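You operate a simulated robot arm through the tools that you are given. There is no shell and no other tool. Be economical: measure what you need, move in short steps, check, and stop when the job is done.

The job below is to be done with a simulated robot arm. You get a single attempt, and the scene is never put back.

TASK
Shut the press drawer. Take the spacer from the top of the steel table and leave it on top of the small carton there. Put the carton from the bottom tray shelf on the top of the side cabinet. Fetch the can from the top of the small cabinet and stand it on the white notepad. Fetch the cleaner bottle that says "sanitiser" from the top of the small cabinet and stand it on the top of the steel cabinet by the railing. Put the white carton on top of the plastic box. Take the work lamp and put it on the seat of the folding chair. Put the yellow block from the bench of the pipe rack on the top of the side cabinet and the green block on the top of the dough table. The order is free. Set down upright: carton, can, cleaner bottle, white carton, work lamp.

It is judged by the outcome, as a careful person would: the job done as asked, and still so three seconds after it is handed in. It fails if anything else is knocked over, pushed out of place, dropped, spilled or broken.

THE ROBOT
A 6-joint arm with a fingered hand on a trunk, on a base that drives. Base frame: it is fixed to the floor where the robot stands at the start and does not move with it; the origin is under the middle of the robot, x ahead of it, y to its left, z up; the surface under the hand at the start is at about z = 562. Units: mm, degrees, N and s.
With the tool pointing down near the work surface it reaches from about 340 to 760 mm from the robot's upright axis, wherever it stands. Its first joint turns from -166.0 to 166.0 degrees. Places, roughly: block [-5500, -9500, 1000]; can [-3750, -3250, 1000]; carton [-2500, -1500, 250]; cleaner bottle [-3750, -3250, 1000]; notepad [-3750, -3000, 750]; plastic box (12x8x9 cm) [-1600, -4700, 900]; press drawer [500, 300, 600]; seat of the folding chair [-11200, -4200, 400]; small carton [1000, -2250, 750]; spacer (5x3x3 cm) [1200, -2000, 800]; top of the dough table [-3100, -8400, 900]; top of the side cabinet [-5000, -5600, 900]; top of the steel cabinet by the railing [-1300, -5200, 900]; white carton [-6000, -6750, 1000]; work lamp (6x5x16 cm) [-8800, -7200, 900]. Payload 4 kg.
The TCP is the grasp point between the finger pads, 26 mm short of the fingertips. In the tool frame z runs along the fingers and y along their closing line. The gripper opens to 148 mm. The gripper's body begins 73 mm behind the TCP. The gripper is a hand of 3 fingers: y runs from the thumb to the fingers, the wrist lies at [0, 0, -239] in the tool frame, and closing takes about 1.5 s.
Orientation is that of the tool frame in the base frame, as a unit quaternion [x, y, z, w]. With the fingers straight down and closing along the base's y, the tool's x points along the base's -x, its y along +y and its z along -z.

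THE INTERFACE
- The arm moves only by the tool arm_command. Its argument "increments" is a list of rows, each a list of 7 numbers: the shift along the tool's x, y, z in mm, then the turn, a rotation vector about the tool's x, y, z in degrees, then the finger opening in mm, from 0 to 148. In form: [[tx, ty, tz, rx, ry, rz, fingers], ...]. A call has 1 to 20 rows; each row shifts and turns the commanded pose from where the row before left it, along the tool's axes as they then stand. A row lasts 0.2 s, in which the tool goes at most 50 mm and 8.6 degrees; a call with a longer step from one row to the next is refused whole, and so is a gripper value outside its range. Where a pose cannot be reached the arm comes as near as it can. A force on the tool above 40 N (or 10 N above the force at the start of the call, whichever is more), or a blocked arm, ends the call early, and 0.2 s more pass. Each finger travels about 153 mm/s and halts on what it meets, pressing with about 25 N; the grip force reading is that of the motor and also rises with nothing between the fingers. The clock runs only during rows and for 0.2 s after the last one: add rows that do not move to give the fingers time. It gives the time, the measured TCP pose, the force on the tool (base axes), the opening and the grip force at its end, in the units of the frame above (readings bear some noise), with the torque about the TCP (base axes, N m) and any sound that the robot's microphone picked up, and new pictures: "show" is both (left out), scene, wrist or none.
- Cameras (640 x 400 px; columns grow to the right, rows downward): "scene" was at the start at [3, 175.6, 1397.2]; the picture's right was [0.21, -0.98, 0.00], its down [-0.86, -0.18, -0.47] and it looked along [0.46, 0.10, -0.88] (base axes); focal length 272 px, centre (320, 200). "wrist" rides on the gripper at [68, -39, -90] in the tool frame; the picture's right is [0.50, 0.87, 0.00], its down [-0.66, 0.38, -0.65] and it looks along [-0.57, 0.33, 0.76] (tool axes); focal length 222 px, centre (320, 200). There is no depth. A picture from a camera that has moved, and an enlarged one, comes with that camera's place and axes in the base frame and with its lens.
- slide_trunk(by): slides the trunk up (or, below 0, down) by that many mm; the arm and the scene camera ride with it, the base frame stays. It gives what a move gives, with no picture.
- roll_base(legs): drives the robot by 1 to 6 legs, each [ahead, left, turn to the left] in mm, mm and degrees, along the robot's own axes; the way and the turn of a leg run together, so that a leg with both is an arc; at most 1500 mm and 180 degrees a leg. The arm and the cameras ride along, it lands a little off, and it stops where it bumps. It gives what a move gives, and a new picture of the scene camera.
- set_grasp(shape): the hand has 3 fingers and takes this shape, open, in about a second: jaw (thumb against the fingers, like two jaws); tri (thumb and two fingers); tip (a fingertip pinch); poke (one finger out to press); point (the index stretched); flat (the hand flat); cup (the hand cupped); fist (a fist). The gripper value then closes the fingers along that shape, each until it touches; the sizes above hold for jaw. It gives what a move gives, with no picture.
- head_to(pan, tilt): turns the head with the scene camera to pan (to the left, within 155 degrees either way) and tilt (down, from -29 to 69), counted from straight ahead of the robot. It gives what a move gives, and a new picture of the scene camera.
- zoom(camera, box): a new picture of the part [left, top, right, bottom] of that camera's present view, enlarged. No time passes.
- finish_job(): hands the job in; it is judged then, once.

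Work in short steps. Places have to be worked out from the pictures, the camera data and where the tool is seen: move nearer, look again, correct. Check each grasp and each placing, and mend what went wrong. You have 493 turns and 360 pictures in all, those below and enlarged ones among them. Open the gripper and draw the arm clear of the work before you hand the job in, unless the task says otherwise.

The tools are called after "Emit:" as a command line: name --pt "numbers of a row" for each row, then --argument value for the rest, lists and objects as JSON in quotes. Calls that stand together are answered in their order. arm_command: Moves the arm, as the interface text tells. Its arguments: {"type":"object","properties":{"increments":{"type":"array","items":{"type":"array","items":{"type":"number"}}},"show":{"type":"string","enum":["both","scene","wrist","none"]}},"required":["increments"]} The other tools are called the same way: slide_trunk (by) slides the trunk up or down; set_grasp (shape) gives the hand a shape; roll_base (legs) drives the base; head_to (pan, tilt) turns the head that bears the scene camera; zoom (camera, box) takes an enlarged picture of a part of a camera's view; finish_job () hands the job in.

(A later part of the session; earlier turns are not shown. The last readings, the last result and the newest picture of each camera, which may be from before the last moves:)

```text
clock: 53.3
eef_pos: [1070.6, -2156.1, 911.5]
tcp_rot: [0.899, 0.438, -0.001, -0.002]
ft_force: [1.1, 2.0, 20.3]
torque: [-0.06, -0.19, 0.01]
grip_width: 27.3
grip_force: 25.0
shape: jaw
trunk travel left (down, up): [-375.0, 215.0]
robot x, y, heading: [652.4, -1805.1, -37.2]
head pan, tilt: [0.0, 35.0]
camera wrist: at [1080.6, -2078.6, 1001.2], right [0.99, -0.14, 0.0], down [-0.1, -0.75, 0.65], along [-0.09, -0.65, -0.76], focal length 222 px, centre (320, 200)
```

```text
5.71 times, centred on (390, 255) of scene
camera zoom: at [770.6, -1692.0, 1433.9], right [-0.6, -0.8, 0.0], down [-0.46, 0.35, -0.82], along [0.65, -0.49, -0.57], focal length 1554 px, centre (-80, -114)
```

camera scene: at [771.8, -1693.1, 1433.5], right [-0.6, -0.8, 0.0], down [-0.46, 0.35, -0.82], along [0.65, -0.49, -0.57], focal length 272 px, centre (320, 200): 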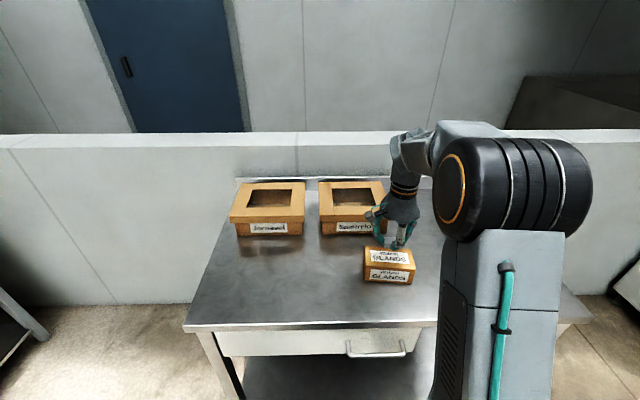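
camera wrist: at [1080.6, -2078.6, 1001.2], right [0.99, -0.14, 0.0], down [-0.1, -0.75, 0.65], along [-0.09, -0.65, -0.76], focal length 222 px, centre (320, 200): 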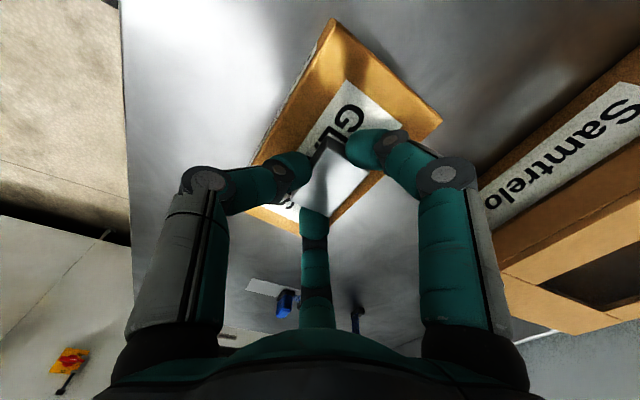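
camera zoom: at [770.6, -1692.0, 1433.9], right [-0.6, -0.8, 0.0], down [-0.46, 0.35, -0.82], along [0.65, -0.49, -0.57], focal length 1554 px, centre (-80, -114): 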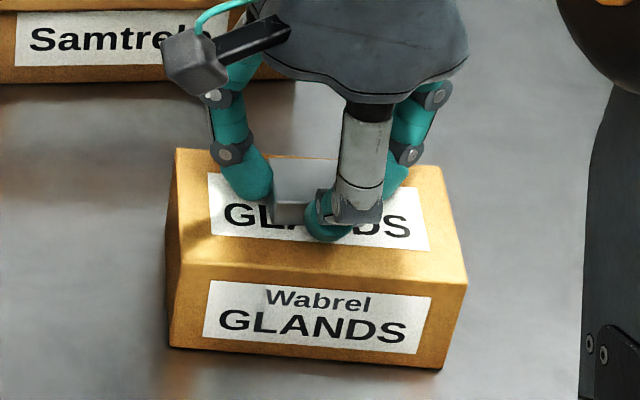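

Contact on the carton top (20 N). Ease up a hair, open, and rise.

Emit:
arm_command --pt "0 0 -1.5 0 0 0 10" --pt "0 0 0 0 0 0 35" --pt "0 0 0 0 0 0 50" --pt "0 0 0 0 0 0 60" --pt "0 0 -15 0 0 0 60" --pt "0 0 -30 0 0 0 60" --pt "0 0 -40 0 0 0 60" --pt "0 0 -40 0 0 0 60" --pt "35 0 -40 0 0 0 60" --show "wrist"

Emit:
zoom --camera "scene" --box '[340, 220, 440, 290]'

```text
refused: row 9 steps farther than a row can; nothing moved
```

```text
5.71 times, centred on (390, 255) of scene
camera zoom: at [770.6, -1692.0, 1433.9], right [-0.6, -0.8, 0.0], down [-0.46, 0.35, -0.82], along [0.65, -0.49, -0.57], focal length 1554 px, centre (-80, -114)
```

zoom: 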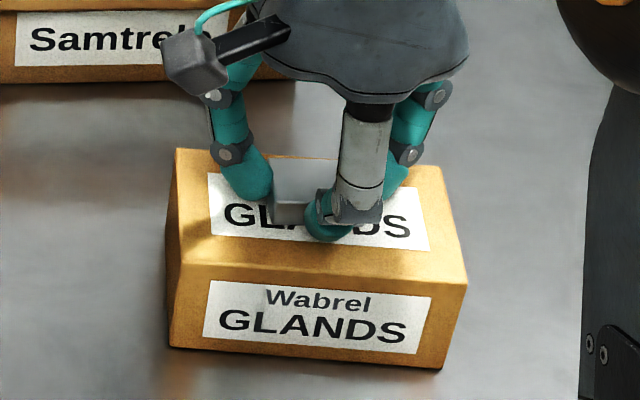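

Last row was too long; I resend with shorter steps.

Emit:
arm_command --pt "0 0 -1.5 0 0 0 10" --pt "0 0 0 0 0 0 35" --pt "0 0 0 0 0 0 50" --pt "0 0 0 0 0 0 60" --pt "0 0 -15 0 0 0 60" --pt "0 0 -30 0 0 0 60" --pt "0 0 -40 0 0 0 60" --pt "0 0 -40 0 0 0 60" --pt "0 0 -40 0 0 0 60" --show "wrist"

Emit:
zoom --camera "scene" --box '[340, 220, 440, 290]'

```text
clock: 55.3
eef_pos: [1071.4, -2157.3, 1077.6]
tcp_rot: [0.899, 0.437, -0.003, -0.004]
ft_force: [0.5, -0.5, 0.0]
torque: [0.03, 0.0, -0.01]
grip_width: 59.7
grip_force: 0.0
shape: jaw
trunk travel left (down, up): [-375.0, 215.0]
robot x, y, heading: [651.7, -1805.3, -37.0]
head pan, tilt: [0.0, 35.0]
camera wrist: at [1082.2, -2080.7, 1166.5], right [0.99, -0.14, -0.01], down [-0.1, -0.75, 0.65], along [-0.1, -0.64, -0.76], focal length 222 px, centre (320, 200)
```

wrist: 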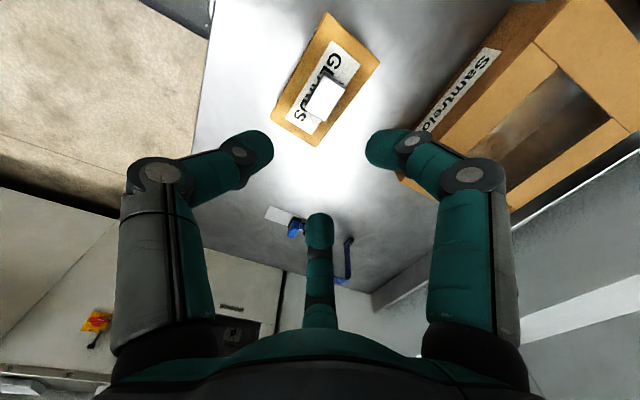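

```text
5.71 times, centred on (390, 255) of scene
camera zoom: at [771.6, -1693.0, 1433.4], right [-0.6, -0.8, 0.0], down [-0.46, 0.35, -0.82], along [0.65, -0.49, -0.57], focal length 1554 px, centre (-80, -114)
```

zoom: 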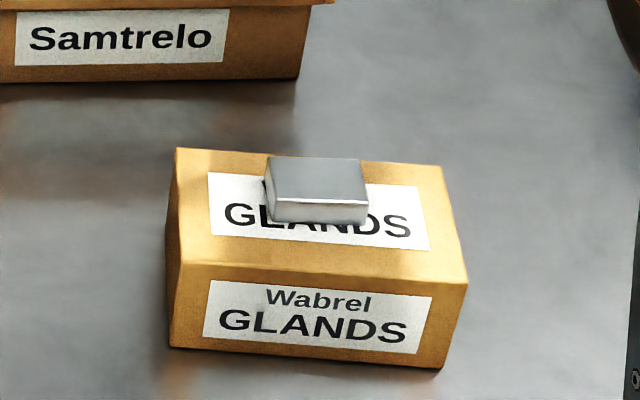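

Spacer sits on the carton. Next the tray shelf carton near (-2500,-1500). I back off from the table and look that way, and also back at the drawer.

Emit:
roll_base --legs '[[-500, 0, 0]]'

Emit:
head_to --pan -130 --tilt 12

Emit:
head_to --pan 120 --tilt 20

```text
clock: 58.2
eef_pos: [683.0, -1866.2, 1077.0]
tcp_rot: [0.9, 0.436, -0.002, -0.004]
ft_force: [-0.3, 0.5, -1.1]
torque: [0.0, 0.0, 0.01]
grip_width: 59.6
grip_force: 0.1
shape: jaw
trunk travel left (down, up): [-375.0, 215.0]
robot x, y, heading: [267.8, -1509.0, -37.1]
head pan, tilt: [0.0, 35.0]
camera scene: at [386.0, -1400.4, 1433.5], right [-0.61, -0.8, 0.0], down [-0.46, 0.35, -0.82], along [0.65, -0.5, -0.57], focal length 272 px, centre (320, 200)
```

scene: 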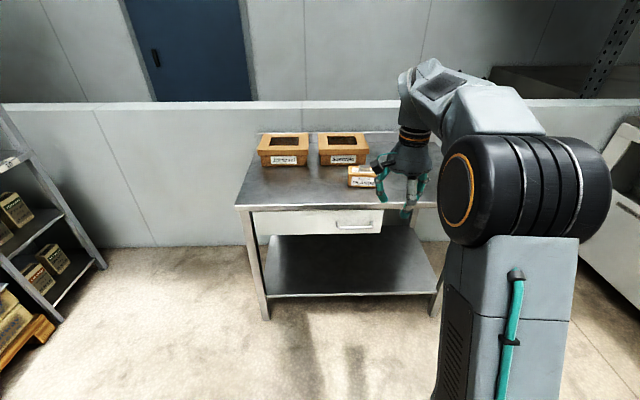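

```text
clock: 60.3
eef_pos: [683.2, -1866.2, 1075.4]
tcp_rot: [0.9, 0.436, -0.003, -0.004]
ft_force: [0.7, -0.2, 0.1]
torque: [0.01, 0.01, 0.01]
grip_width: 59.6
grip_force: 0.1
shape: jaw
trunk travel left (down, up): [-375.0, 215.0]
robot x, y, heading: [265.8, -1512.1, -37.4]
head pan, tilt: [-130.0, 12.0]
camera scene: at [225.0, -1367.4, 1470.4], right [-0.22, 0.98, 0.0], down [0.2, 0.05, -0.98], along [-0.95, -0.21, -0.21], focal length 272 px, centre (320, 200)
```

scene: 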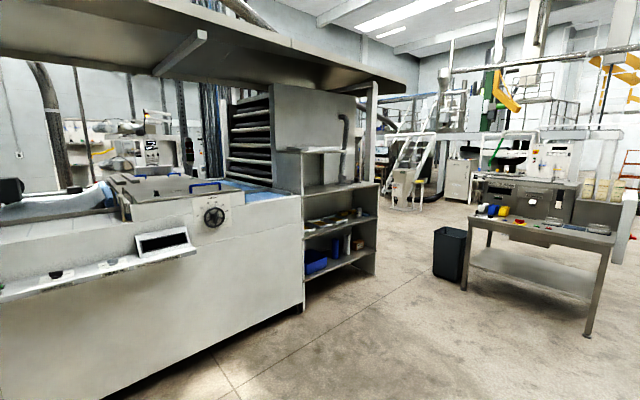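

```text
clock: 63.8
eef_pos: [684.8, -1866.1, 1075.0]
tcp_rot: [0.9, 0.436, -0.003, -0.004]
ft_force: [0.3, 0.1, 0.1]
torque: [0.0, 0.01, -0.04]
grip_width: 59.7
grip_force: 0.1
shape: jaw
trunk travel left (down, up): [-375.0, 215.0]
robot x, y, heading: [270.5, -1516.0, -37.3]
head pan, tilt: [120.0, 20.0]
camera scene: at [327.8, -1254.6, 1457.3], right [0.99, -0.13, 0.0], down [-0.04, -0.34, -0.94], along [0.12, 0.93, -0.34], focal length 272 px, centre (320, 200)
```

scene: 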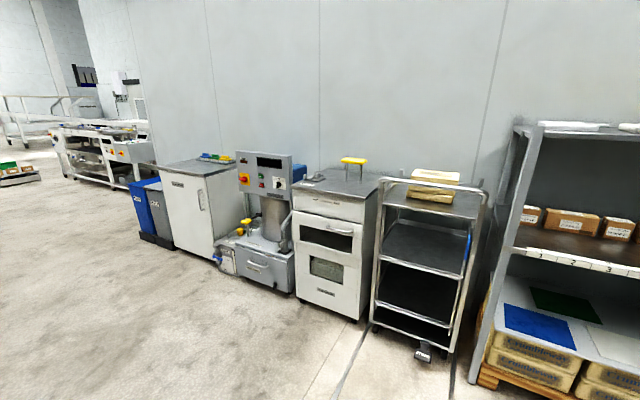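

Emit:
zoom --camera "scene" --box '[280, 150, 400, 320]'

```text
2.35 times, centred on (340, 235) of scene
camera zoom: at [327.8, -1254.6, 1457.3], right [0.99, -0.13, 0.0], down [-0.04, -0.34, -0.94], along [0.12, 0.93, -0.34], focal length 640 px, centre (273, 118)
```

zoom: 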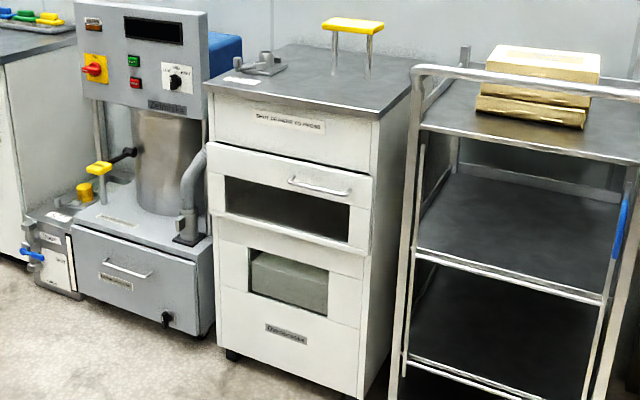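

The drawer front seems to stand slightly proud. Zoom in more to judge.

Emit:
zoom --camera "scene" --box '[295, 185, 365, 265]'

```text
5.00 times, centred on (330, 225) of scene
camera zoom: at [327.8, -1254.6, 1457.3], right [0.99, -0.13, 0.0], down [-0.04, -0.34, -0.94], along [0.12, 0.93, -0.34], focal length 1360 px, centre (270, 75)
```

zoom: 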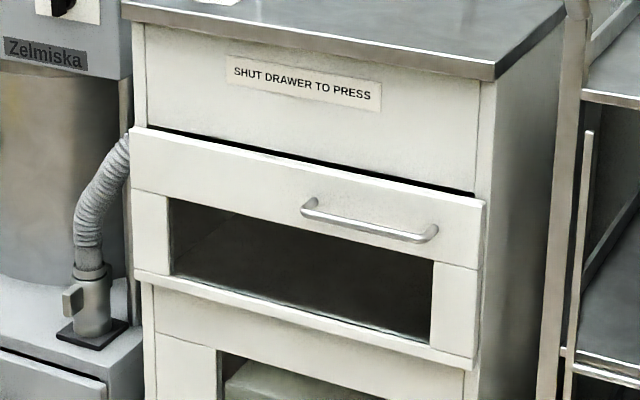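

I can't be sure it is fully home; the wrist may have met the counter edge. I go back to push again with a tilted hand so that only the fingers touch.

Emit:
roll_base --legs '[[0, 0, 90], [425, 378, 0], [425, 378, 0]]'

Emit:
head_to --pan -15 --tilt 45

```text
clock: 73.7
eef_pos: [567.3, 28.7, 1076.4]
tcp_rot: [0.34, 0.94, -0.005, -0.001]
ft_force: [-0.7, -0.1, -0.1]
torque: [-0.01, -0.04, 0.01]
grip_width: 59.5
grip_force: 0.1
shape: jaw
trunk travel left (down, up): [-375.0, 215.0]
robot x, y, heading: [203.2, -379.5, 51.3]
head pan, tilt: [120.0, 20.0]
camera scene: at [-53.0, -309.8, 1457.3], right [0.15, 0.99, 0.0], down [0.34, -0.05, -0.94], along [-0.93, 0.14, -0.34], focal length 272 px, centre (320, 200)
```

scene: 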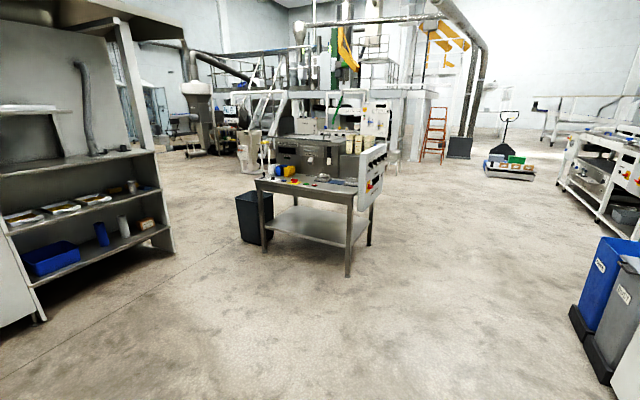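

```text
clock: 75.8
eef_pos: [567.1, 29.3, 1076.2]
tcp_rot: [0.34, 0.94, -0.004, -0.001]
ft_force: [0.0, 0.2, 0.0]
torque: [0.01, -0.01, 0.05]
grip_width: 59.6
grip_force: 0.1
shape: jaw
trunk travel left (down, up): [-375.0, 215.0]
robot x, y, heading: [201.1, -378.3, 51.1]
head pan, tilt: [-15.0, 45.0]
camera scene: at [104.6, -275.9, 1418.7], right [0.59, -0.81, 0.0], down [-0.57, -0.42, -0.71], along [0.57, 0.42, -0.71], focal length 272 px, centre (320, 200)
```

scene: 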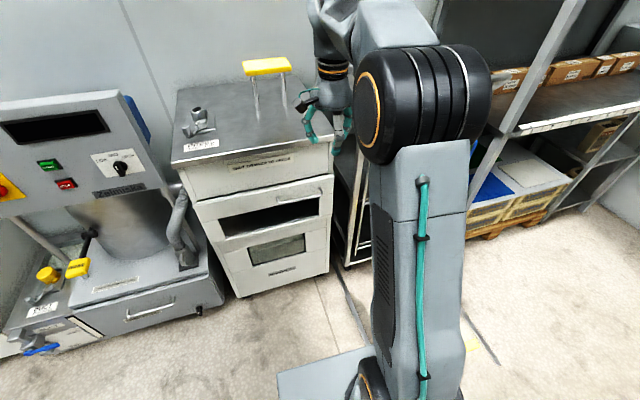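

Emit:
zoom --camera "scene" --box '[180, 140, 350, 280]'

```text
2.86 times, centred on (265, 210) of scene
camera zoom: at [104.6, -275.9, 1418.7], right [0.59, -0.81, 0.0], down [-0.57, -0.42, -0.71], along [0.57, 0.42, -0.71], focal length 777 px, centre (477, 171)
```

zoom: 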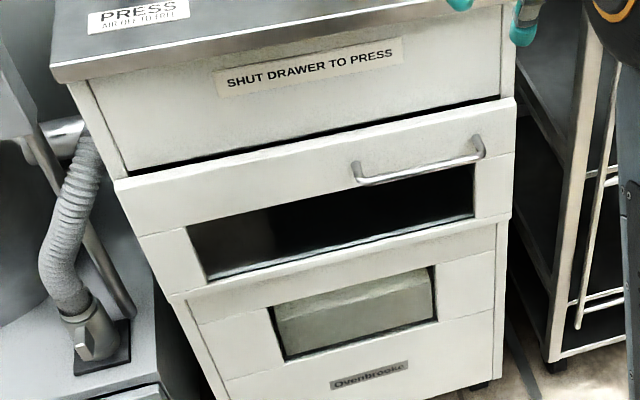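

The front is an overlay panel, inconclusive. I drive 130 mm ahead, tilt the hand forward 35°, and stage the closed fingers in front of the panel's top band.

Emit:
roll_base --legs '[[130, 0, 1.5]]'

Emit:
arm_command --pt "0 -20 0 -7 0 0 40" --pt "0 -20 0 -7 0 0 20" --pt "0 0 0 -7 0 0 0" --pt "0 0 0 -7 0 0 0" --pt "0 0 0 -7 0 0 0" --pt "43 0 0 0 0 0 0" --pt "43 0 0 0 0 0 0" --pt "43 0 0 0 0 0 0" --pt "43 0 0 0 0 0 0" --pt "43 0 0 0 0 0 0" --pt "43 0 0 0 0 0 0" --pt "0 -23 33 0 0 0 0" --pt "0 -23 33 0 0 0 0" --pt "0 -23 33 0 0 0 0" --pt "0 -23 33 0 0 0 0" --pt "0 -23 33 0 0 0 0" --pt "0 -23 33 0 0 0 0" --show "scene"

```text
clock: 77.1
eef_pos: [636.3, 143.1, 1076.3]
tcp_rot: [0.327, 0.945, -0.004, 0.0]
ft_force: [0.4, 0.1, 1.1]
torque: [-0.01, 0.0, -0.02]
grip_width: 59.7
grip_force: 0.1
shape: jaw
trunk travel left (down, up): [-375.0, 215.0]
robot x, y, heading: [282.7, -276.0, 52.9]
head pan, tilt: [-15.0, 45.0]
camera scene: at [183.1, -174.5, 1418.6], right [0.61, -0.79, 0.0], down [-0.56, -0.43, -0.71], along [0.56, 0.43, -0.71], focal length 272 px, centre (320, 200)
```

scene: 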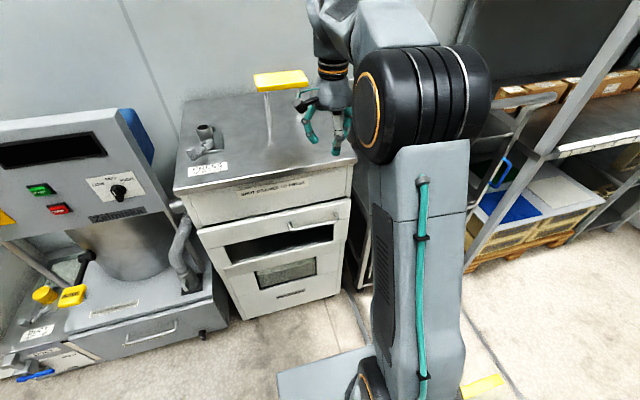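

```text
clock: 80.7
eef_pos: [405.7, 270.6, 832.6]
tcp_rot: [0.311, 0.904, 0.279, 0.097]
ft_force: [0.3, 1.0, 0.3]
torque: [0.02, 0.0, 0.01]
grip_width: 0.0
grip_force: 25.0
shape: jaw
trunk travel left (down, up): [-375.0, 215.0]
robot x, y, heading: [284.8, -273.9, 52.8]
head pan, tilt: [-15.0, 45.0]
camera scene: at [183.1, -174.6, 1418.7], right [0.61, -0.79, 0.0], down [-0.56, -0.43, -0.71], along [0.56, 0.43, -0.71], focal length 272 px, centre (320, 200)
```

scene: 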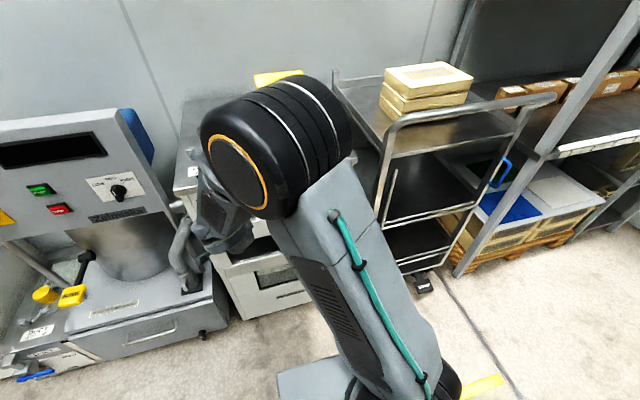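

Continue down to z≈715, shifting 60 mm right, then look with the wrist camera.

Emit:
arm_command --pt "-30 -23 33 0 0 0 0" --pt "-30 -23 33 0 0 0 0" --pt "0 -20 29 0 0 0 0" --show "wrist"

```text
refused: row 1 steps farther than a row can; nothing moved
```

Emit:
arm_command --pt "-28 -21 30 0 0 0 0" --pt "-28 -21 30 0 0 0 0" --pt "0 -24 35 0 0 0 0" --show "wrist"

```text
clock: 81.5
eef_pos: [452.3, 236.1, 717.7]
tcp_rot: [0.312, 0.903, 0.28, 0.096]
ft_force: [-0.5, 0.7, 1.4]
torque: [0.01, -0.02, -0.02]
grip_width: 0.0
grip_force: 24.7
shape: jaw
trunk travel left (down, up): [-375.0, 215.0]
robot x, y, heading: [283.8, -275.0, 52.6]
head pan, tilt: [-15.0, 45.0]
camera wrist: at [346.6, 213.0, 769.3], right [0.05, 0.87, 0.49], down [0.48, -0.45, 0.75], along [0.88, 0.2, -0.44], focal length 222 px, centre (320, 200)
```

wrist: 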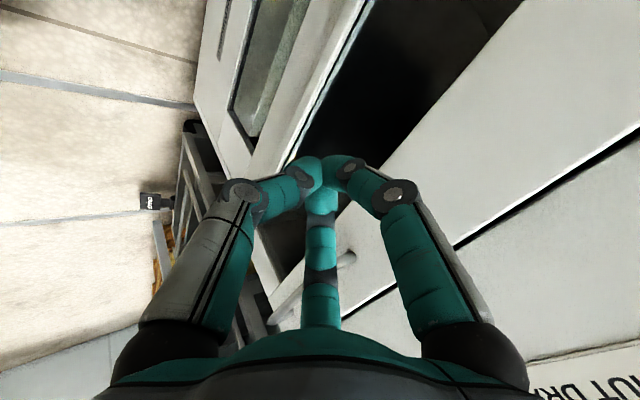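

Now push forward in small steps against the panel.

Emit:
arm_command --pt "0 16.4 11.5 0 0 0 0" --pt "0 16.4 11.5 0 0 0 0" --pt "0 12.3 8.6 0 0 0 0" --pt "0 8.2 5.7 0 0 0 0" --pt "0 8.2 5.7 0 0 0 0" --pt "0 8.2 5.7 0 0 0 0" --pt "0 8.2 5.7 0 0 0 0" --pt "0 8.2 5.7 0 0 0 0" --pt "0 8.2 5.7 0 0 0 0" --pt "0 8.2 5.7 0 0 0 0" --pt "0 8.2 5.7 0 0 0 0" --show "wrist"

Emit:
zoom --camera "scene" --box '[180, 140, 380, 310]'

```text
clock: 83.0
eef_pos: [499.8, 298.7, 712.8]
tcp_rot: [0.308, 0.906, 0.274, 0.096]
ft_force: [-12.8, -19.2, 2.0]
torque: [-0.24, 0.21, 0.03]
grip_width: 0.0
grip_force: 24.6
shape: jaw
trunk travel left (down, up): [-375.0, 215.0]
robot x, y, heading: [282.7, -275.4, 52.8]
head pan, tilt: [-15.0, 45.0]
stopped in row 7: the force on the tool passed its limit at 46 N (the readings are from after the stop); the commanded pose is now the measured one
camera wrist: at [395.1, 274.3, 765.2], right [0.04, 0.88, 0.48], down [0.49, -0.44, 0.76], along [0.87, 0.2, -0.45], focal length 222 px, centre (320, 200)
```

wrist: 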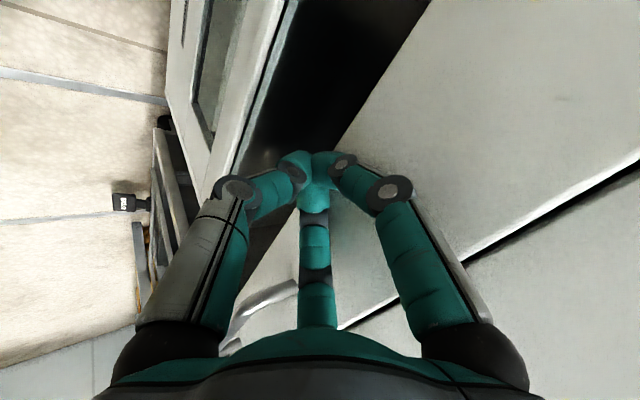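

```text
2.35 times, centred on (280, 225) of scene
camera zoom: at [181.3, -177.1, 1418.7], right [0.61, -0.79, 0.0], down [-0.56, -0.43, -0.71], along [0.56, 0.44, -0.71], focal length 640 px, centre (414, 141)
```

zoom: 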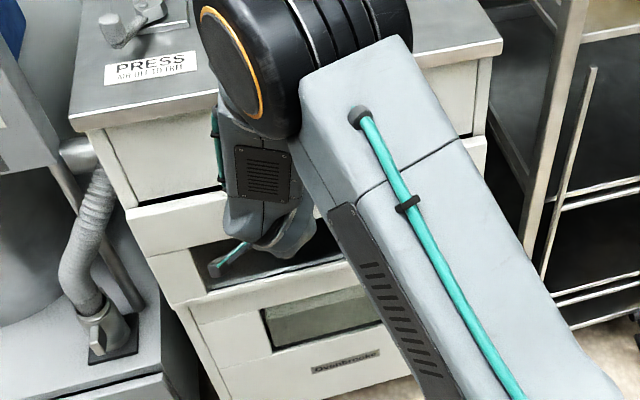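

The panel was solidly at its stop at the same depth as before (a≈554 both times), so the drawer is shut. I retract and straighten the hand for travel.

Emit:
arm_command --pt "0 -16.4 -11.5 0 0 0 0" --pt "0 -24 -17 0 0 0 0" --pt "0 -24 -17 0 0 0 0" --pt "0 23 -33 0 0 0 0" --pt "0 23 -33 0 0 0 0" --pt "0 23 -33 0 0 0 0" --pt "0 23 -33 0 0 0 0" --pt "0 23 -33 0 0 0 0" --pt "0 23 -33 0 0 0 0" --pt "0 23 -33 0 0 0 0" --pt "0 0 0 7 0 0 0" --pt "0 0 0 7 0 0 0" --pt "0 0 0 7 0 0 0" --pt "0 0 0 7 0 0 0" --pt "0 0 0 6 0 0 0" --show "none"

Emit:
roll_base --legs '[[-300, 0, 0], [0, 0, -90], [0, 0, -90], [900, -650, 0]]'

Emit:
head_to --pan -5 --tilt 20

```text
clock: 86.2
eef_pos: [456.2, 243.7, 997.9]
tcp_rot: [0.324, 0.946, -0.002, 0.001]
ft_force: [0.6, -0.8, 0.3]
torque: [0.01, 0.0, 0.03]
grip_width: 0.0
grip_force: 25.4
shape: jaw
trunk travel left (down, up): [-375.0, 215.0]
robot x, y, heading: [281.6, -273.6, 52.9]
head pan, tilt: [-15.0, 45.0]
```

```text
clock: 101.2
eef_pos: [-1123.2, -1379.2, 997.4]
tcp_rot: [0.947, -0.322, -0.002, -0.001]
ft_force: [0.0, 0.0, 0.1]
torque: [-0.01, -0.06, -0.01]
grip_width: 0.0
grip_force: 24.8
shape: jaw
trunk travel left (down, up): [-375.0, 215.0]
robot x, y, heading: [-955.0, -861.7, -126.7]
head pan, tilt: [-15.0, 45.0]
camera scene: at [-852.6, -956.7, 1418.6], right [-0.62, 0.79, 0.0], down [0.56, 0.44, -0.71], along [-0.56, -0.44, -0.71], focal length 272 px, centre (320, 200)
```

scene: 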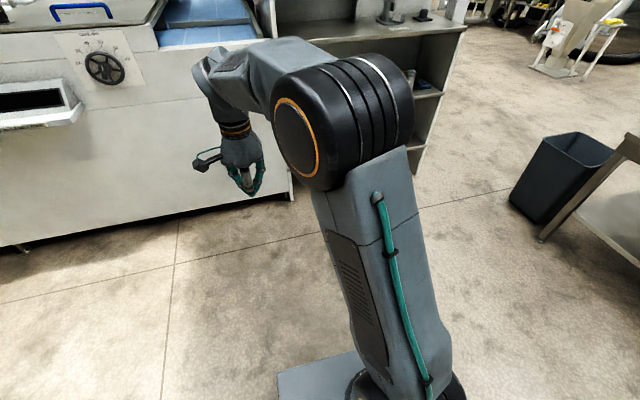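

```text
clock: 102.1
eef_pos: [-1123.5, -1378.6, 997.7]
tcp_rot: [0.947, -0.322, -0.002, -0.001]
ft_force: [0.0, 0.2, -0.1]
torque: [0.03, -0.02, 0.01]
grip_width: 0.1
grip_force: 25.3
shape: jaw
trunk travel left (down, up): [-375.0, 215.0]
robot x, y, heading: [-953.2, -855.0, -126.7]
head pan, tilt: [-5.0, 20.0]
camera scene: at [-850.9, -975.9, 1457.2], right [-0.74, 0.67, 0.0], down [0.23, 0.26, -0.94], along [-0.63, -0.7, -0.34], focal length 272 px, centre (320, 200)
```

scene: 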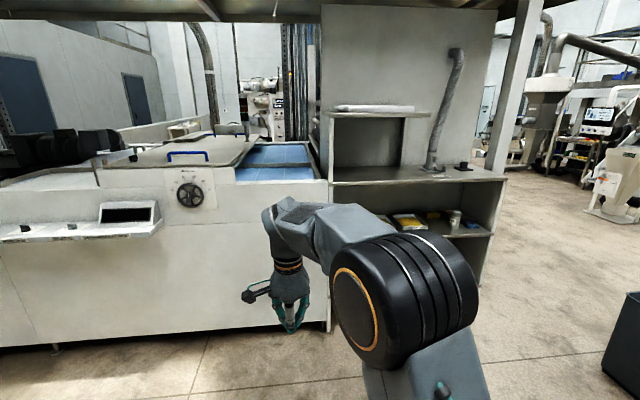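

The shelf is beyond the arm. I shift right to stand in front of it.

Emit:
roll_base --legs '[[250, -850, 0]]'

Emit:
head_to --pan 0 --tilt 38

```text
clock: 106.8
eef_pos: [-1964.0, -1059.9, 996.7]
tcp_rot: [0.947, -0.321, -0.002, 0.0]
ft_force: [0.3, -0.3, 0.3]
torque: [0.0, -0.02, 0.01]
grip_width: 0.0
grip_force: 25.2
shape: jaw
trunk travel left (down, up): [-375.0, 215.0]
robot x, y, heading: [-1795.4, -536.6, -126.7]
head pan, tilt: [-5.0, 20.0]
camera scene: at [-1692.4, -656.0, 1457.3], right [-0.75, 0.67, 0.0], down [0.23, 0.26, -0.94], along [-0.62, -0.7, -0.34], focal length 272 px, centre (320, 200)
```

scene: 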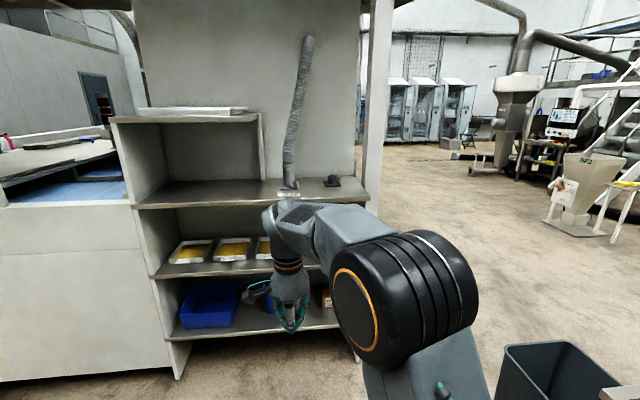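

```text
clock: 107.7
eef_pos: [-1965.0, -1060.4, 997.2]
tcp_rot: [0.947, -0.321, -0.002, -0.001]
ft_force: [0.0, -0.2, 0.4]
torque: [-0.01, -0.02, -0.01]
grip_width: 0.0
grip_force: 24.7
shape: jaw
trunk travel left (down, up): [-375.0, 215.0]
robot x, y, heading: [-1795.3, -540.5, -126.6]
head pan, tilt: [0.0, 38.0]
camera scene: at [-1682.2, -655.7, 1429.0], right [-0.8, 0.6, 0.0], down [0.37, 0.49, -0.79], along [-0.47, -0.63, -0.62], focal length 272 px, centre (320, 200)
```

scene: 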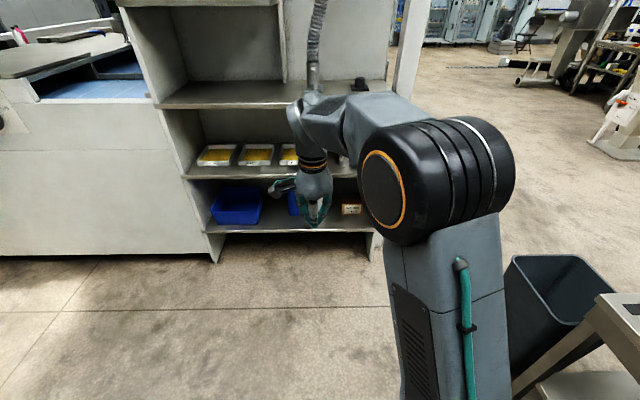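

Carton ray points to roughly (-2604,-1564). Zoom for size and surroundings.

Emit:
zoom --camera "scene" --box '[190, 120, 390, 260]'

```text
2.86 times, centred on (290, 190) of scene
camera zoom: at [-1682.2, -655.7, 1429.0], right [-0.8, 0.6, 0.0], down [0.37, 0.49, -0.79], along [-0.47, -0.63, -0.62], focal length 777 px, centre (406, 229)
```

zoom: 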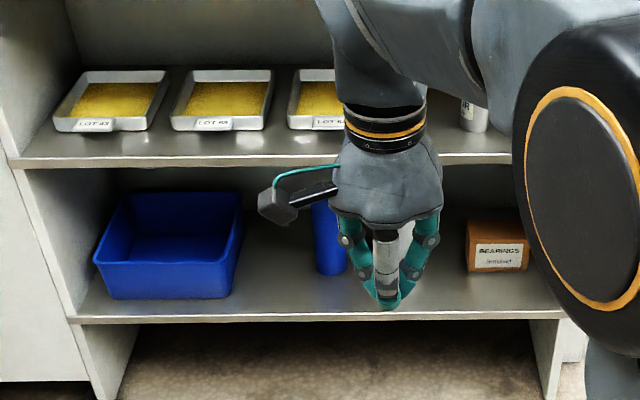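

The carton "BEARINGS" is ~140 mm wide by ~80 deep, 150 mm inside the bottom shelf (board z≈250, next board ≈640). I set up the arm: closing left-right, trunk low, tool tilted forward, then look from closer.

Emit:
arm_command --pt "0 0 0 0 0 -8.2 0" --pt "0 0 0 0 0 -8.2 0" --pt "0 0 0 0 0 -8.2 0" --pt "0 0 0 0 0 -8.2 0" --pt "0 0 0 0 0 -8.2 0" --pt "0 0 0 0 0 -8.2 0" --pt "0 0 0 0 0 -8.2 0" --pt "0 0 0 0 0 -8.2 0" --pt "0 0 0 0 0 -8.2 0" --pt "0 0 0 0 0 -8.2 0" --pt "0 0 0 0 0 -8.2 0" --show "none"

Emit:
slide_trunk --by -350

Emit:
arm_command --pt "0 0 0 0 -7.5 0 148" --pt "0 0 0 0 -7.5 0 148" --pt "0 0 0 0 -7.5 0 148" --pt "0 0 0 0 -7.5 0 148" --pt "0 0 0 0 -7.5 0 148" --pt "0 0 0 0 -7.5 0 148" --show "both"

```text
clock: 110.0
eef_pos: [-1965.0, -1061.0, 998.2]
tcp_rot: [0.895, 0.445, -0.002, -0.002]
ft_force: [0.1, 0.8, -0.8]
torque: [0.0, 0.0, 0.0]
grip_width: 0.0
grip_force: 25.0
shape: jaw
trunk travel left (down, up): [-375.0, 215.0]
robot x, y, heading: [-1796.6, -538.8, -126.5]
head pan, tilt: [0.0, 38.0]
```

```text
clock: 113.5
eef_pos: [-1964.2, -1059.0, 647.4]
tcp_rot: [0.896, 0.444, -0.001, -0.002]
ft_force: [0.1, 0.0, 0.0]
torque: [0.02, 0.01, -0.03]
grip_width: 0.0
grip_force: 25.5
shape: jaw
trunk travel left (down, up): [-25.0, 565.0]
robot x, y, heading: [-1796.5, -541.4, -126.7]
head pan, tilt: [0.0, 38.0]
```

```text
clock: 114.9
eef_pos: [-1963.7, -1058.7, 646.6]
tcp_rot: [0.827, 0.412, -0.344, 0.168]
ft_force: [-0.8, 0.5, 0.7]
torque: [-0.01, -0.04, 0.01]
grip_width: 147.9
grip_force: 0.1
shape: jaw
trunk travel left (down, up): [-25.0, 565.0]
robot x, y, heading: [-1795.6, -539.8, -126.5]
head pan, tilt: [0.0, 38.0]
camera scene: at [-1682.2, -655.7, 1078.9], right [-0.8, 0.6, 0.0], down [0.37, 0.49, -0.79], along [-0.47, -0.63, -0.62], focal length 272 px, centre (320, 200)
camera wrist: at [-1928.4, -947.5, 662.2], right [0.9, -0.24, -0.36], down [0.3, -0.23, 0.92], along [-0.3, -0.94, -0.14], focal length 222 px, centre (320, 200)
```

scene: 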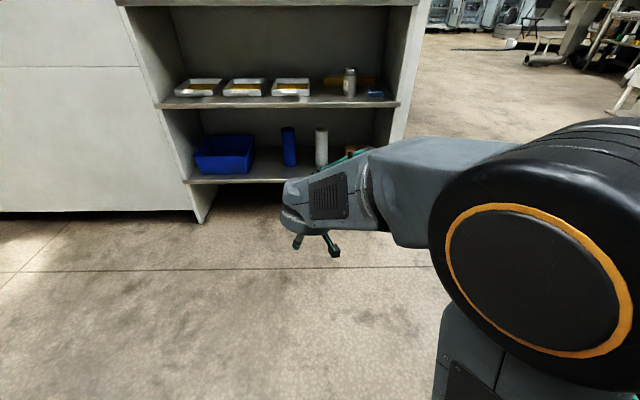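
wrist: 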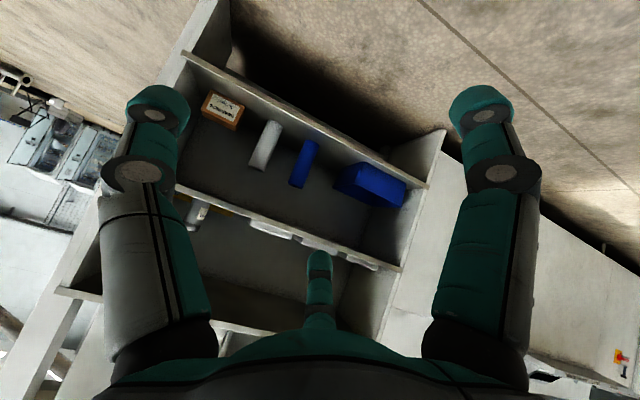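

Emit:
zoom --camera "wrist" --box '[170, 60, 290, 150]'

```text
4.44 times, centred on (230, 105) of wrist
camera zoom: at [-1928.4, -947.5, 662.2], right [0.9, -0.24, -0.36], down [0.3, -0.23, 0.92], along [-0.3, -0.94, -0.14], focal length 987 px, centre (720, 622)
```

zoom: 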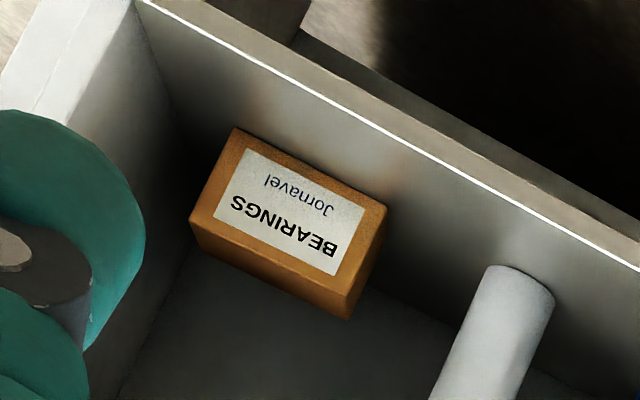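

Combining views: the shelf board is at z≈318 with its front edge at a≈-2653 (a = along 53° heading), and the carton is about 130×75×80. The three fingers close on a circle, so I need to grip the 75 mm depth. I turn the tool for thumb-front/fingers-behind, tilted, then drive nearer.

Emit:
arm_command --pt "0 0 0 0 7.5 0 120" --pt "0 0 0 0 7.5 0 120" --pt "0 0 0 0 7.5 0 120" --pt "0 0 0 0 7.5 0 120" --pt "0 0 0 0 7.5 0 120" --pt "0 0 0 0 7.5 0 120" --pt "0 0 0 0 0 8.2 120" --pt "0 0 0 0 0 8.2 120" --pt "0 0 0 0 0 8.2 120" --pt "0 0 0 0 0 8.2 120" --pt "0 0 0 0 0 8.2 120" --pt "0 0 0 0 0 8.2 120" --pt "0 0 0 0 0 8.2 120" --pt "0 0 0 0 0 8.2 120" --pt "0 0 0 0 0 8.2 120" --pt "0 0 0 0 0 8.2 120" --pt "0 0 0 0 0 8.0 120" --show "none"

Emit:
arm_command --pt "0 0 30 -8 0 0 120" --pt "0 0 30 -8 0 0 120" --pt "0 0 30 -8 0 0 120" --pt "0 0 30 -8 0 0 120" --pt "0 -25 30 -8 0 0 120" --pt "0 -30 30 0 0 0 120" --pt "0 -30 30 0 0 0 120" --pt "0 -30 20 0 0 0 120" --show "both"

```text
clock: 118.5
eef_pos: [-1965.1, -1059.5, 648.7]
tcp_rot: [0.947, -0.321, -0.002, -0.001]
ft_force: [-0.4, -0.4, 0.3]
torque: [0.01, 0.0, -0.04]
grip_width: 120.2
grip_force: 0.1
shape: jaw
trunk travel left (down, up): [-25.0, 565.0]
robot x, y, heading: [-1796.1, -536.5, -126.7]
head pan, tilt: [0.0, 38.0]
```

```text
clock: 120.3
eef_pos: [-1966.9, -1060.1, 373.8]
tcp_rot: [0.891, -0.299, -0.111, 0.323]
ft_force: [0.4, -0.3, 0.5]
torque: [-0.01, 0.0, -0.02]
grip_width: 120.6
grip_force: 0.0
shape: jaw
trunk travel left (down, up): [-25.0, 565.0]
robot x, y, heading: [-1795.6, -536.4, -126.7]
head pan, tilt: [0.0, 38.0]
camera scene: at [-1682.1, -655.5, 1079.0], right [-0.8, 0.6, 0.0], down [0.37, 0.49, -0.79], along [-0.47, -0.63, -0.62], focal length 272 px, centre (320, 200)
camera wrist: at [-1860.1, -1032.0, 417.3], right [0.0, -0.83, 0.55], down [-0.44, 0.5, 0.75], along [-0.9, -0.24, -0.37], focal length 222 px, centre (320, 200)
```

scene: 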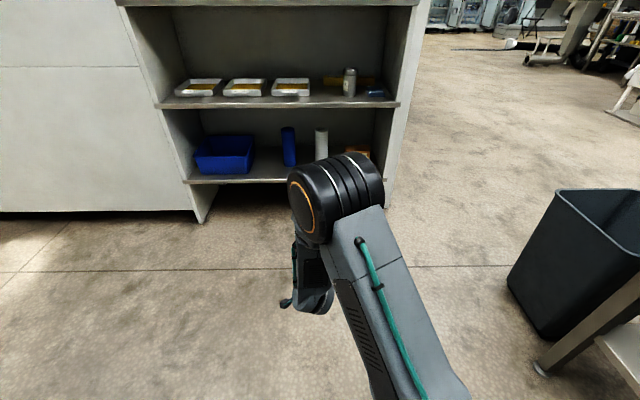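
wrist: 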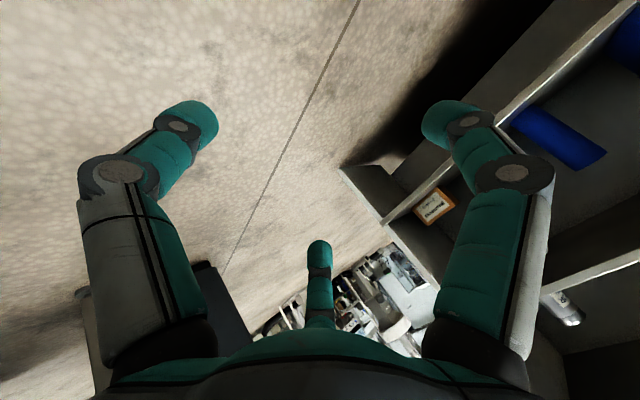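

Updated: middle board underside ≈681, bottom board 316. I raise the hand slightly, drive ahead 600 and right 130, then inspect.

Emit:
arm_command --pt "0 15 -18 0 0 0 120" --pt "0 15 -18 0 0 0 120" --pt "-40 0 0 0 0 0 120" --pt "-40 0 0 0 0 0 120" --show "none"

Emit:
roll_base --legs '[[560, -130, 0]]'

Emit:
arm_command --pt "0 0 0 0 0 0 120" --show "wrist"

```text
clock: 121.3
eef_pos: [-2024.6, -1014.8, 425.8]
tcp_rot: [0.892, -0.299, -0.113, 0.32]
ft_force: [0.6, -0.2, -0.9]
torque: [0.03, -0.04, -0.05]
grip_width: 120.2
grip_force: 0.0
shape: jaw
out of reach, approached as far as the arm can: row 4
trunk travel left (down, up): [-25.0, 565.0]
robot x, y, heading: [-1794.1, -538.1, -126.7]
head pan, tilt: [0.0, 38.0]
```

```text
clock: 124.5
eef_pos: [-2455.6, -1383.4, 426.8]
tcp_rot: [0.892, -0.296, -0.112, 0.321]
ft_force: [-0.2, 1.1, 0.1]
torque: [-0.02, 0.03, -0.03]
grip_width: 120.2
grip_force: 0.1
shape: jaw
trunk travel left (down, up): [-25.0, 565.0]
robot x, y, heading: [-2230.9, -903.3, -126.3]
head pan, tilt: [0.0, 38.0]
camera scene: at [-2114.8, -1020.8, 1078.9], right [-0.81, 0.59, 0.0], down [0.36, 0.5, -0.79], along [-0.47, -0.64, -0.62], focal length 272 px, centre (320, 200)
```

scene: 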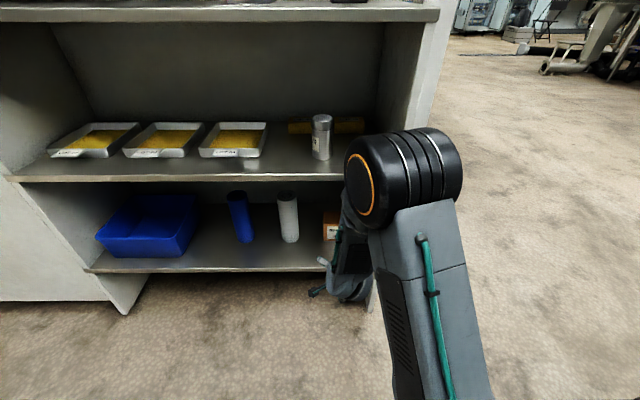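

```text
clock: 124.9
eef_pos: [-2456.7, -1382.3, 425.6]
tcp_rot: [0.892, -0.296, -0.114, 0.322]
ft_force: [0.0, -0.1, 0.6]
torque: [0.02, 0.01, 0.0]
grip_width: 120.5
grip_force: 0.0
shape: jaw
trunk travel left (down, up): [-25.0, 565.0]
robot x, y, heading: [-2227.2, -908.1, -126.1]
head pan, tilt: [0.0, 38.0]
camera wrist: at [-2350.0, -1354.7, 469.0], right [0.0, -0.84, 0.55], down [-0.44, 0.49, 0.75], along [-0.9, -0.24, -0.37], focal length 222 px, centre (320, 200)
```

wrist: 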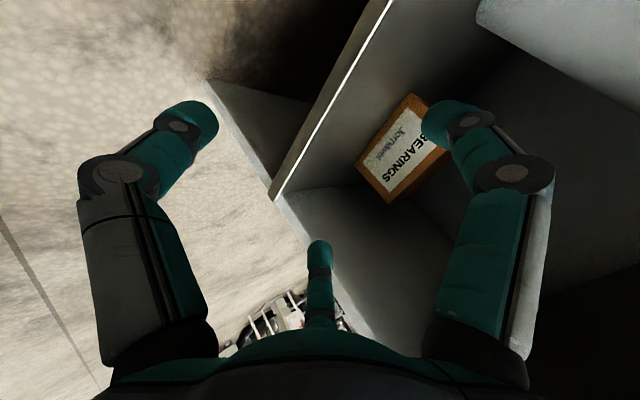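

Emit:
zoom --camera "wrist" --box '[260, 30, 500, 230]'

Emit:
zoom --camera "scene" --box '[260, 170, 400, 290]'

```text
2.00 times, centred on (380, 130) of wrist
camera zoom: at [-2350.0, -1354.7, 469.0], right [0.0, -0.84, 0.55], down [-0.44, 0.49, 0.75], along [-0.9, -0.24, -0.37], focal length 444 px, centre (200, 340)
```

zoom: 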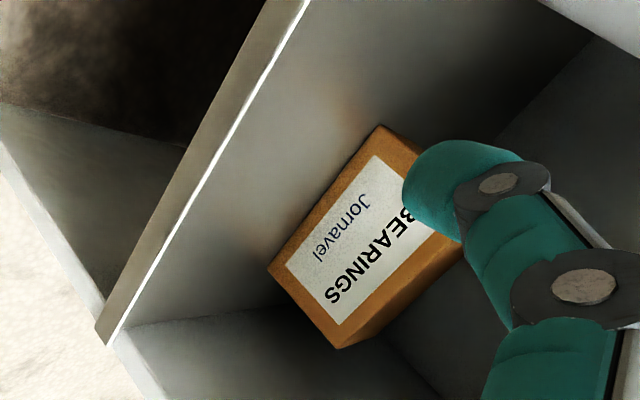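

```text
3.33 times, centred on (330, 230) of scene
camera zoom: at [-2114.8, -1020.8, 1078.9], right [-0.81, 0.59, 0.0], down [0.36, 0.5, -0.79], along [-0.47, -0.64, -0.62], focal length 907 px, centre (287, 100)
```

zoom: 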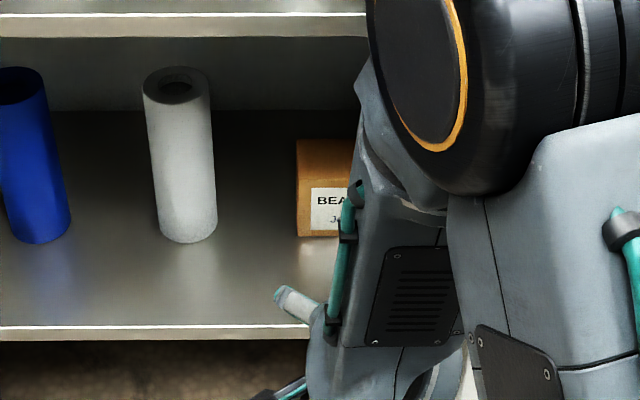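

Carton measured: a from -2815 to -2877, b 1085–1217, z 316–403, with free space behind. My plan: closed fingers, steeply tilted, hook over its back top edge and drag it ~140 mm out to the shelf front. First stage the entry.

Emit:
arm_command --pt "0 0 0 -6.7 0 0 60" --pt "0 0 0 -6.7 0 0 0" --pt "0 0 0 -6.7 0 0 0" --pt "-5 8.5 -5 0 0 0 0" --pt "0 15 26 0 0 0 0" --pt "0 15 26 0 0 0 0" --pt "0 15 26 0 0 0 0" --pt "0 15 26 0 0 0 0" --pt "0 15 26 0 0 0 0" --show "both"

```text
clock: 126.9
eef_pos: [-2504.0, -1538.1, 472.1]
tcp_rot: [0.823, -0.271, -0.162, 0.472]
ft_force: [0.4, -0.1, -0.4]
torque: [0.02, 0.01, -0.04]
grip_width: 0.2
grip_force: 25.1
shape: jaw
out of reach, approached as far as the arm can: row 1, 2, 3, 4
trunk travel left (down, up): [-25.0, 565.0]
robot x, y, heading: [-2230.6, -907.7, -126.2]
head pan, tilt: [0.0, 38.0]
camera scene: at [-2114.8, -1020.8, 1078.9], right [-0.81, 0.59, 0.0], down [0.36, 0.5, -0.79], along [-0.47, -0.64, -0.62], focal length 272 px, centre (320, 200)
camera wrist: at [-2392.3, -1501.7, 481.4], right [0.14, -0.65, 0.74], down [-0.29, 0.69, 0.66], along [-0.95, -0.31, -0.09], focal length 222 px, centre (320, 200)
```

scene: 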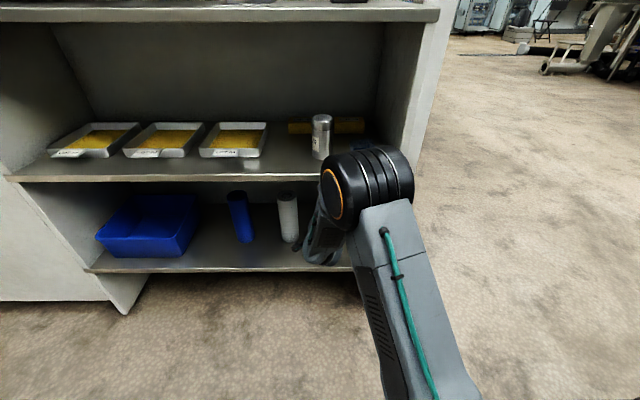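
wrist: 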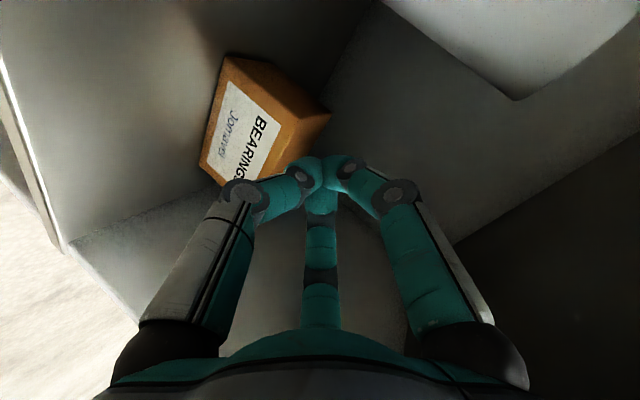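

The hand drifted left and the forearm is steep. I back the base 110 mm to flatten the forearm, lower the trunk the last 25 mm, and re-aim.

Emit:
roll_base --legs '[[-110, 0, 0]]'

Emit:
slide_trunk --by -25

Emit:
arm_command --pt "-35 5 3 0 0 0 0" --pt "-33 9 -2 0 0 0 0" --pt "0 20 29 0 0 0 0" --pt "0 20 29 0 0 0 0" --pt "0 17 30 0 0 0 0" --pt "0 15 26 0 0 0 0" --show "both"

```text
clock: 128.1
eef_pos: [-2439.8, -1447.6, 471.4]
tcp_rot: [0.822, -0.273, -0.163, 0.472]
ft_force: [-0.6, -0.4, 0.3]
torque: [0.01, 0.01, -0.01]
grip_width: 0.0
grip_force: 25.2
shape: jaw
trunk travel left (down, up): [-25.0, 565.0]
robot x, y, heading: [-2163.7, -819.1, -126.4]
head pan, tilt: [0.0, 38.0]
camera scene: at [-2049.1, -931.0, 1078.9], right [-0.81, 0.59, 0.0], down [0.36, 0.5, -0.79], along [-0.47, -0.64, -0.62], focal length 272 px, centre (320, 200)
```

scene: 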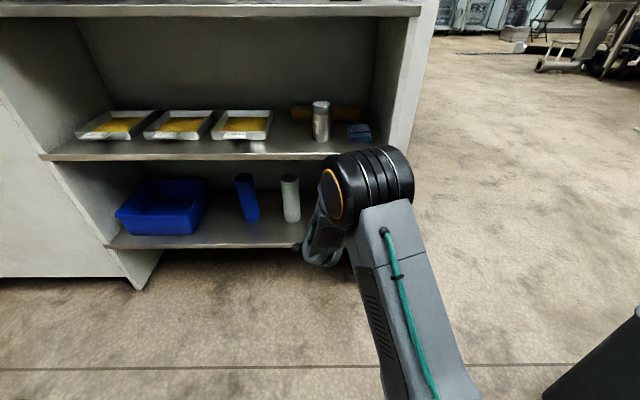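

```text
clock: 128.8
eef_pos: [-2438.4, -1448.7, 445.3]
tcp_rot: [0.822, -0.273, -0.163, 0.473]
ft_force: [-0.1, -0.8, -0.4]
torque: [-0.02, 0.02, 0.0]
grip_width: 0.0
grip_force: 25.3
shape: jaw
trunk travel left (down, up): [0.0, 590.0]
robot x, y, heading: [-2162.0, -810.5, -126.1]
head pan, tilt: [0.0, 38.0]
```

```text
clock: 130.2
eef_pos: [-2562.4, -1543.7, 476.8]
tcp_rot: [0.823, -0.272, -0.163, 0.472]
ft_force: [-0.2, 0.5, 0.3]
torque: [0.01, -0.01, -0.02]
grip_width: 0.0
grip_force: 25.1
shape: jaw
out of reach, approached as far as the arm can: row 1, 2
trunk travel left (down, up): [0.0, 590.0]
robot x, y, heading: [-2164.5, -812.9, -126.2]
head pan, tilt: [0.0, 38.0]
camera scene: at [-2049.1, -930.9, 1053.9], right [-0.81, 0.59, 0.0], down [0.36, 0.5, -0.79], along [-0.47, -0.64, -0.62], focal length 272 px, centre (320, 200)
camera wrist: at [-2450.2, -1507.8, 487.5], right [0.14, -0.65, 0.74], down [-0.29, 0.69, 0.66], along [-0.95, -0.31, -0.09], focal length 222 px, centre (320, 200)
```

scene: 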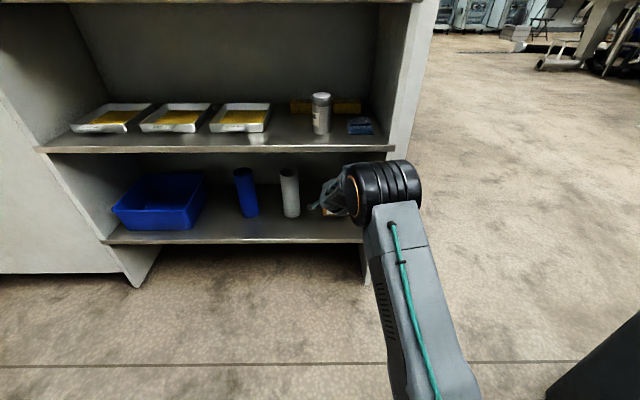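
wrist: 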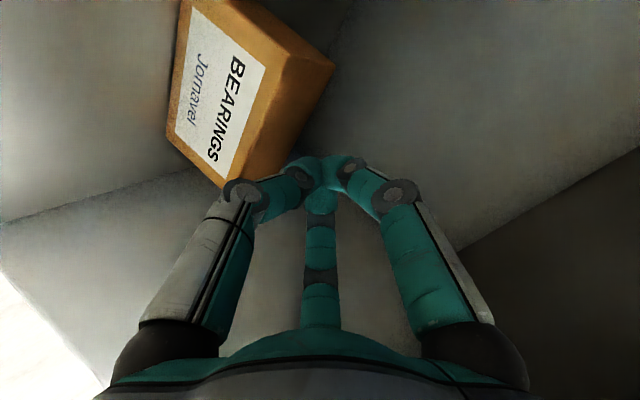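

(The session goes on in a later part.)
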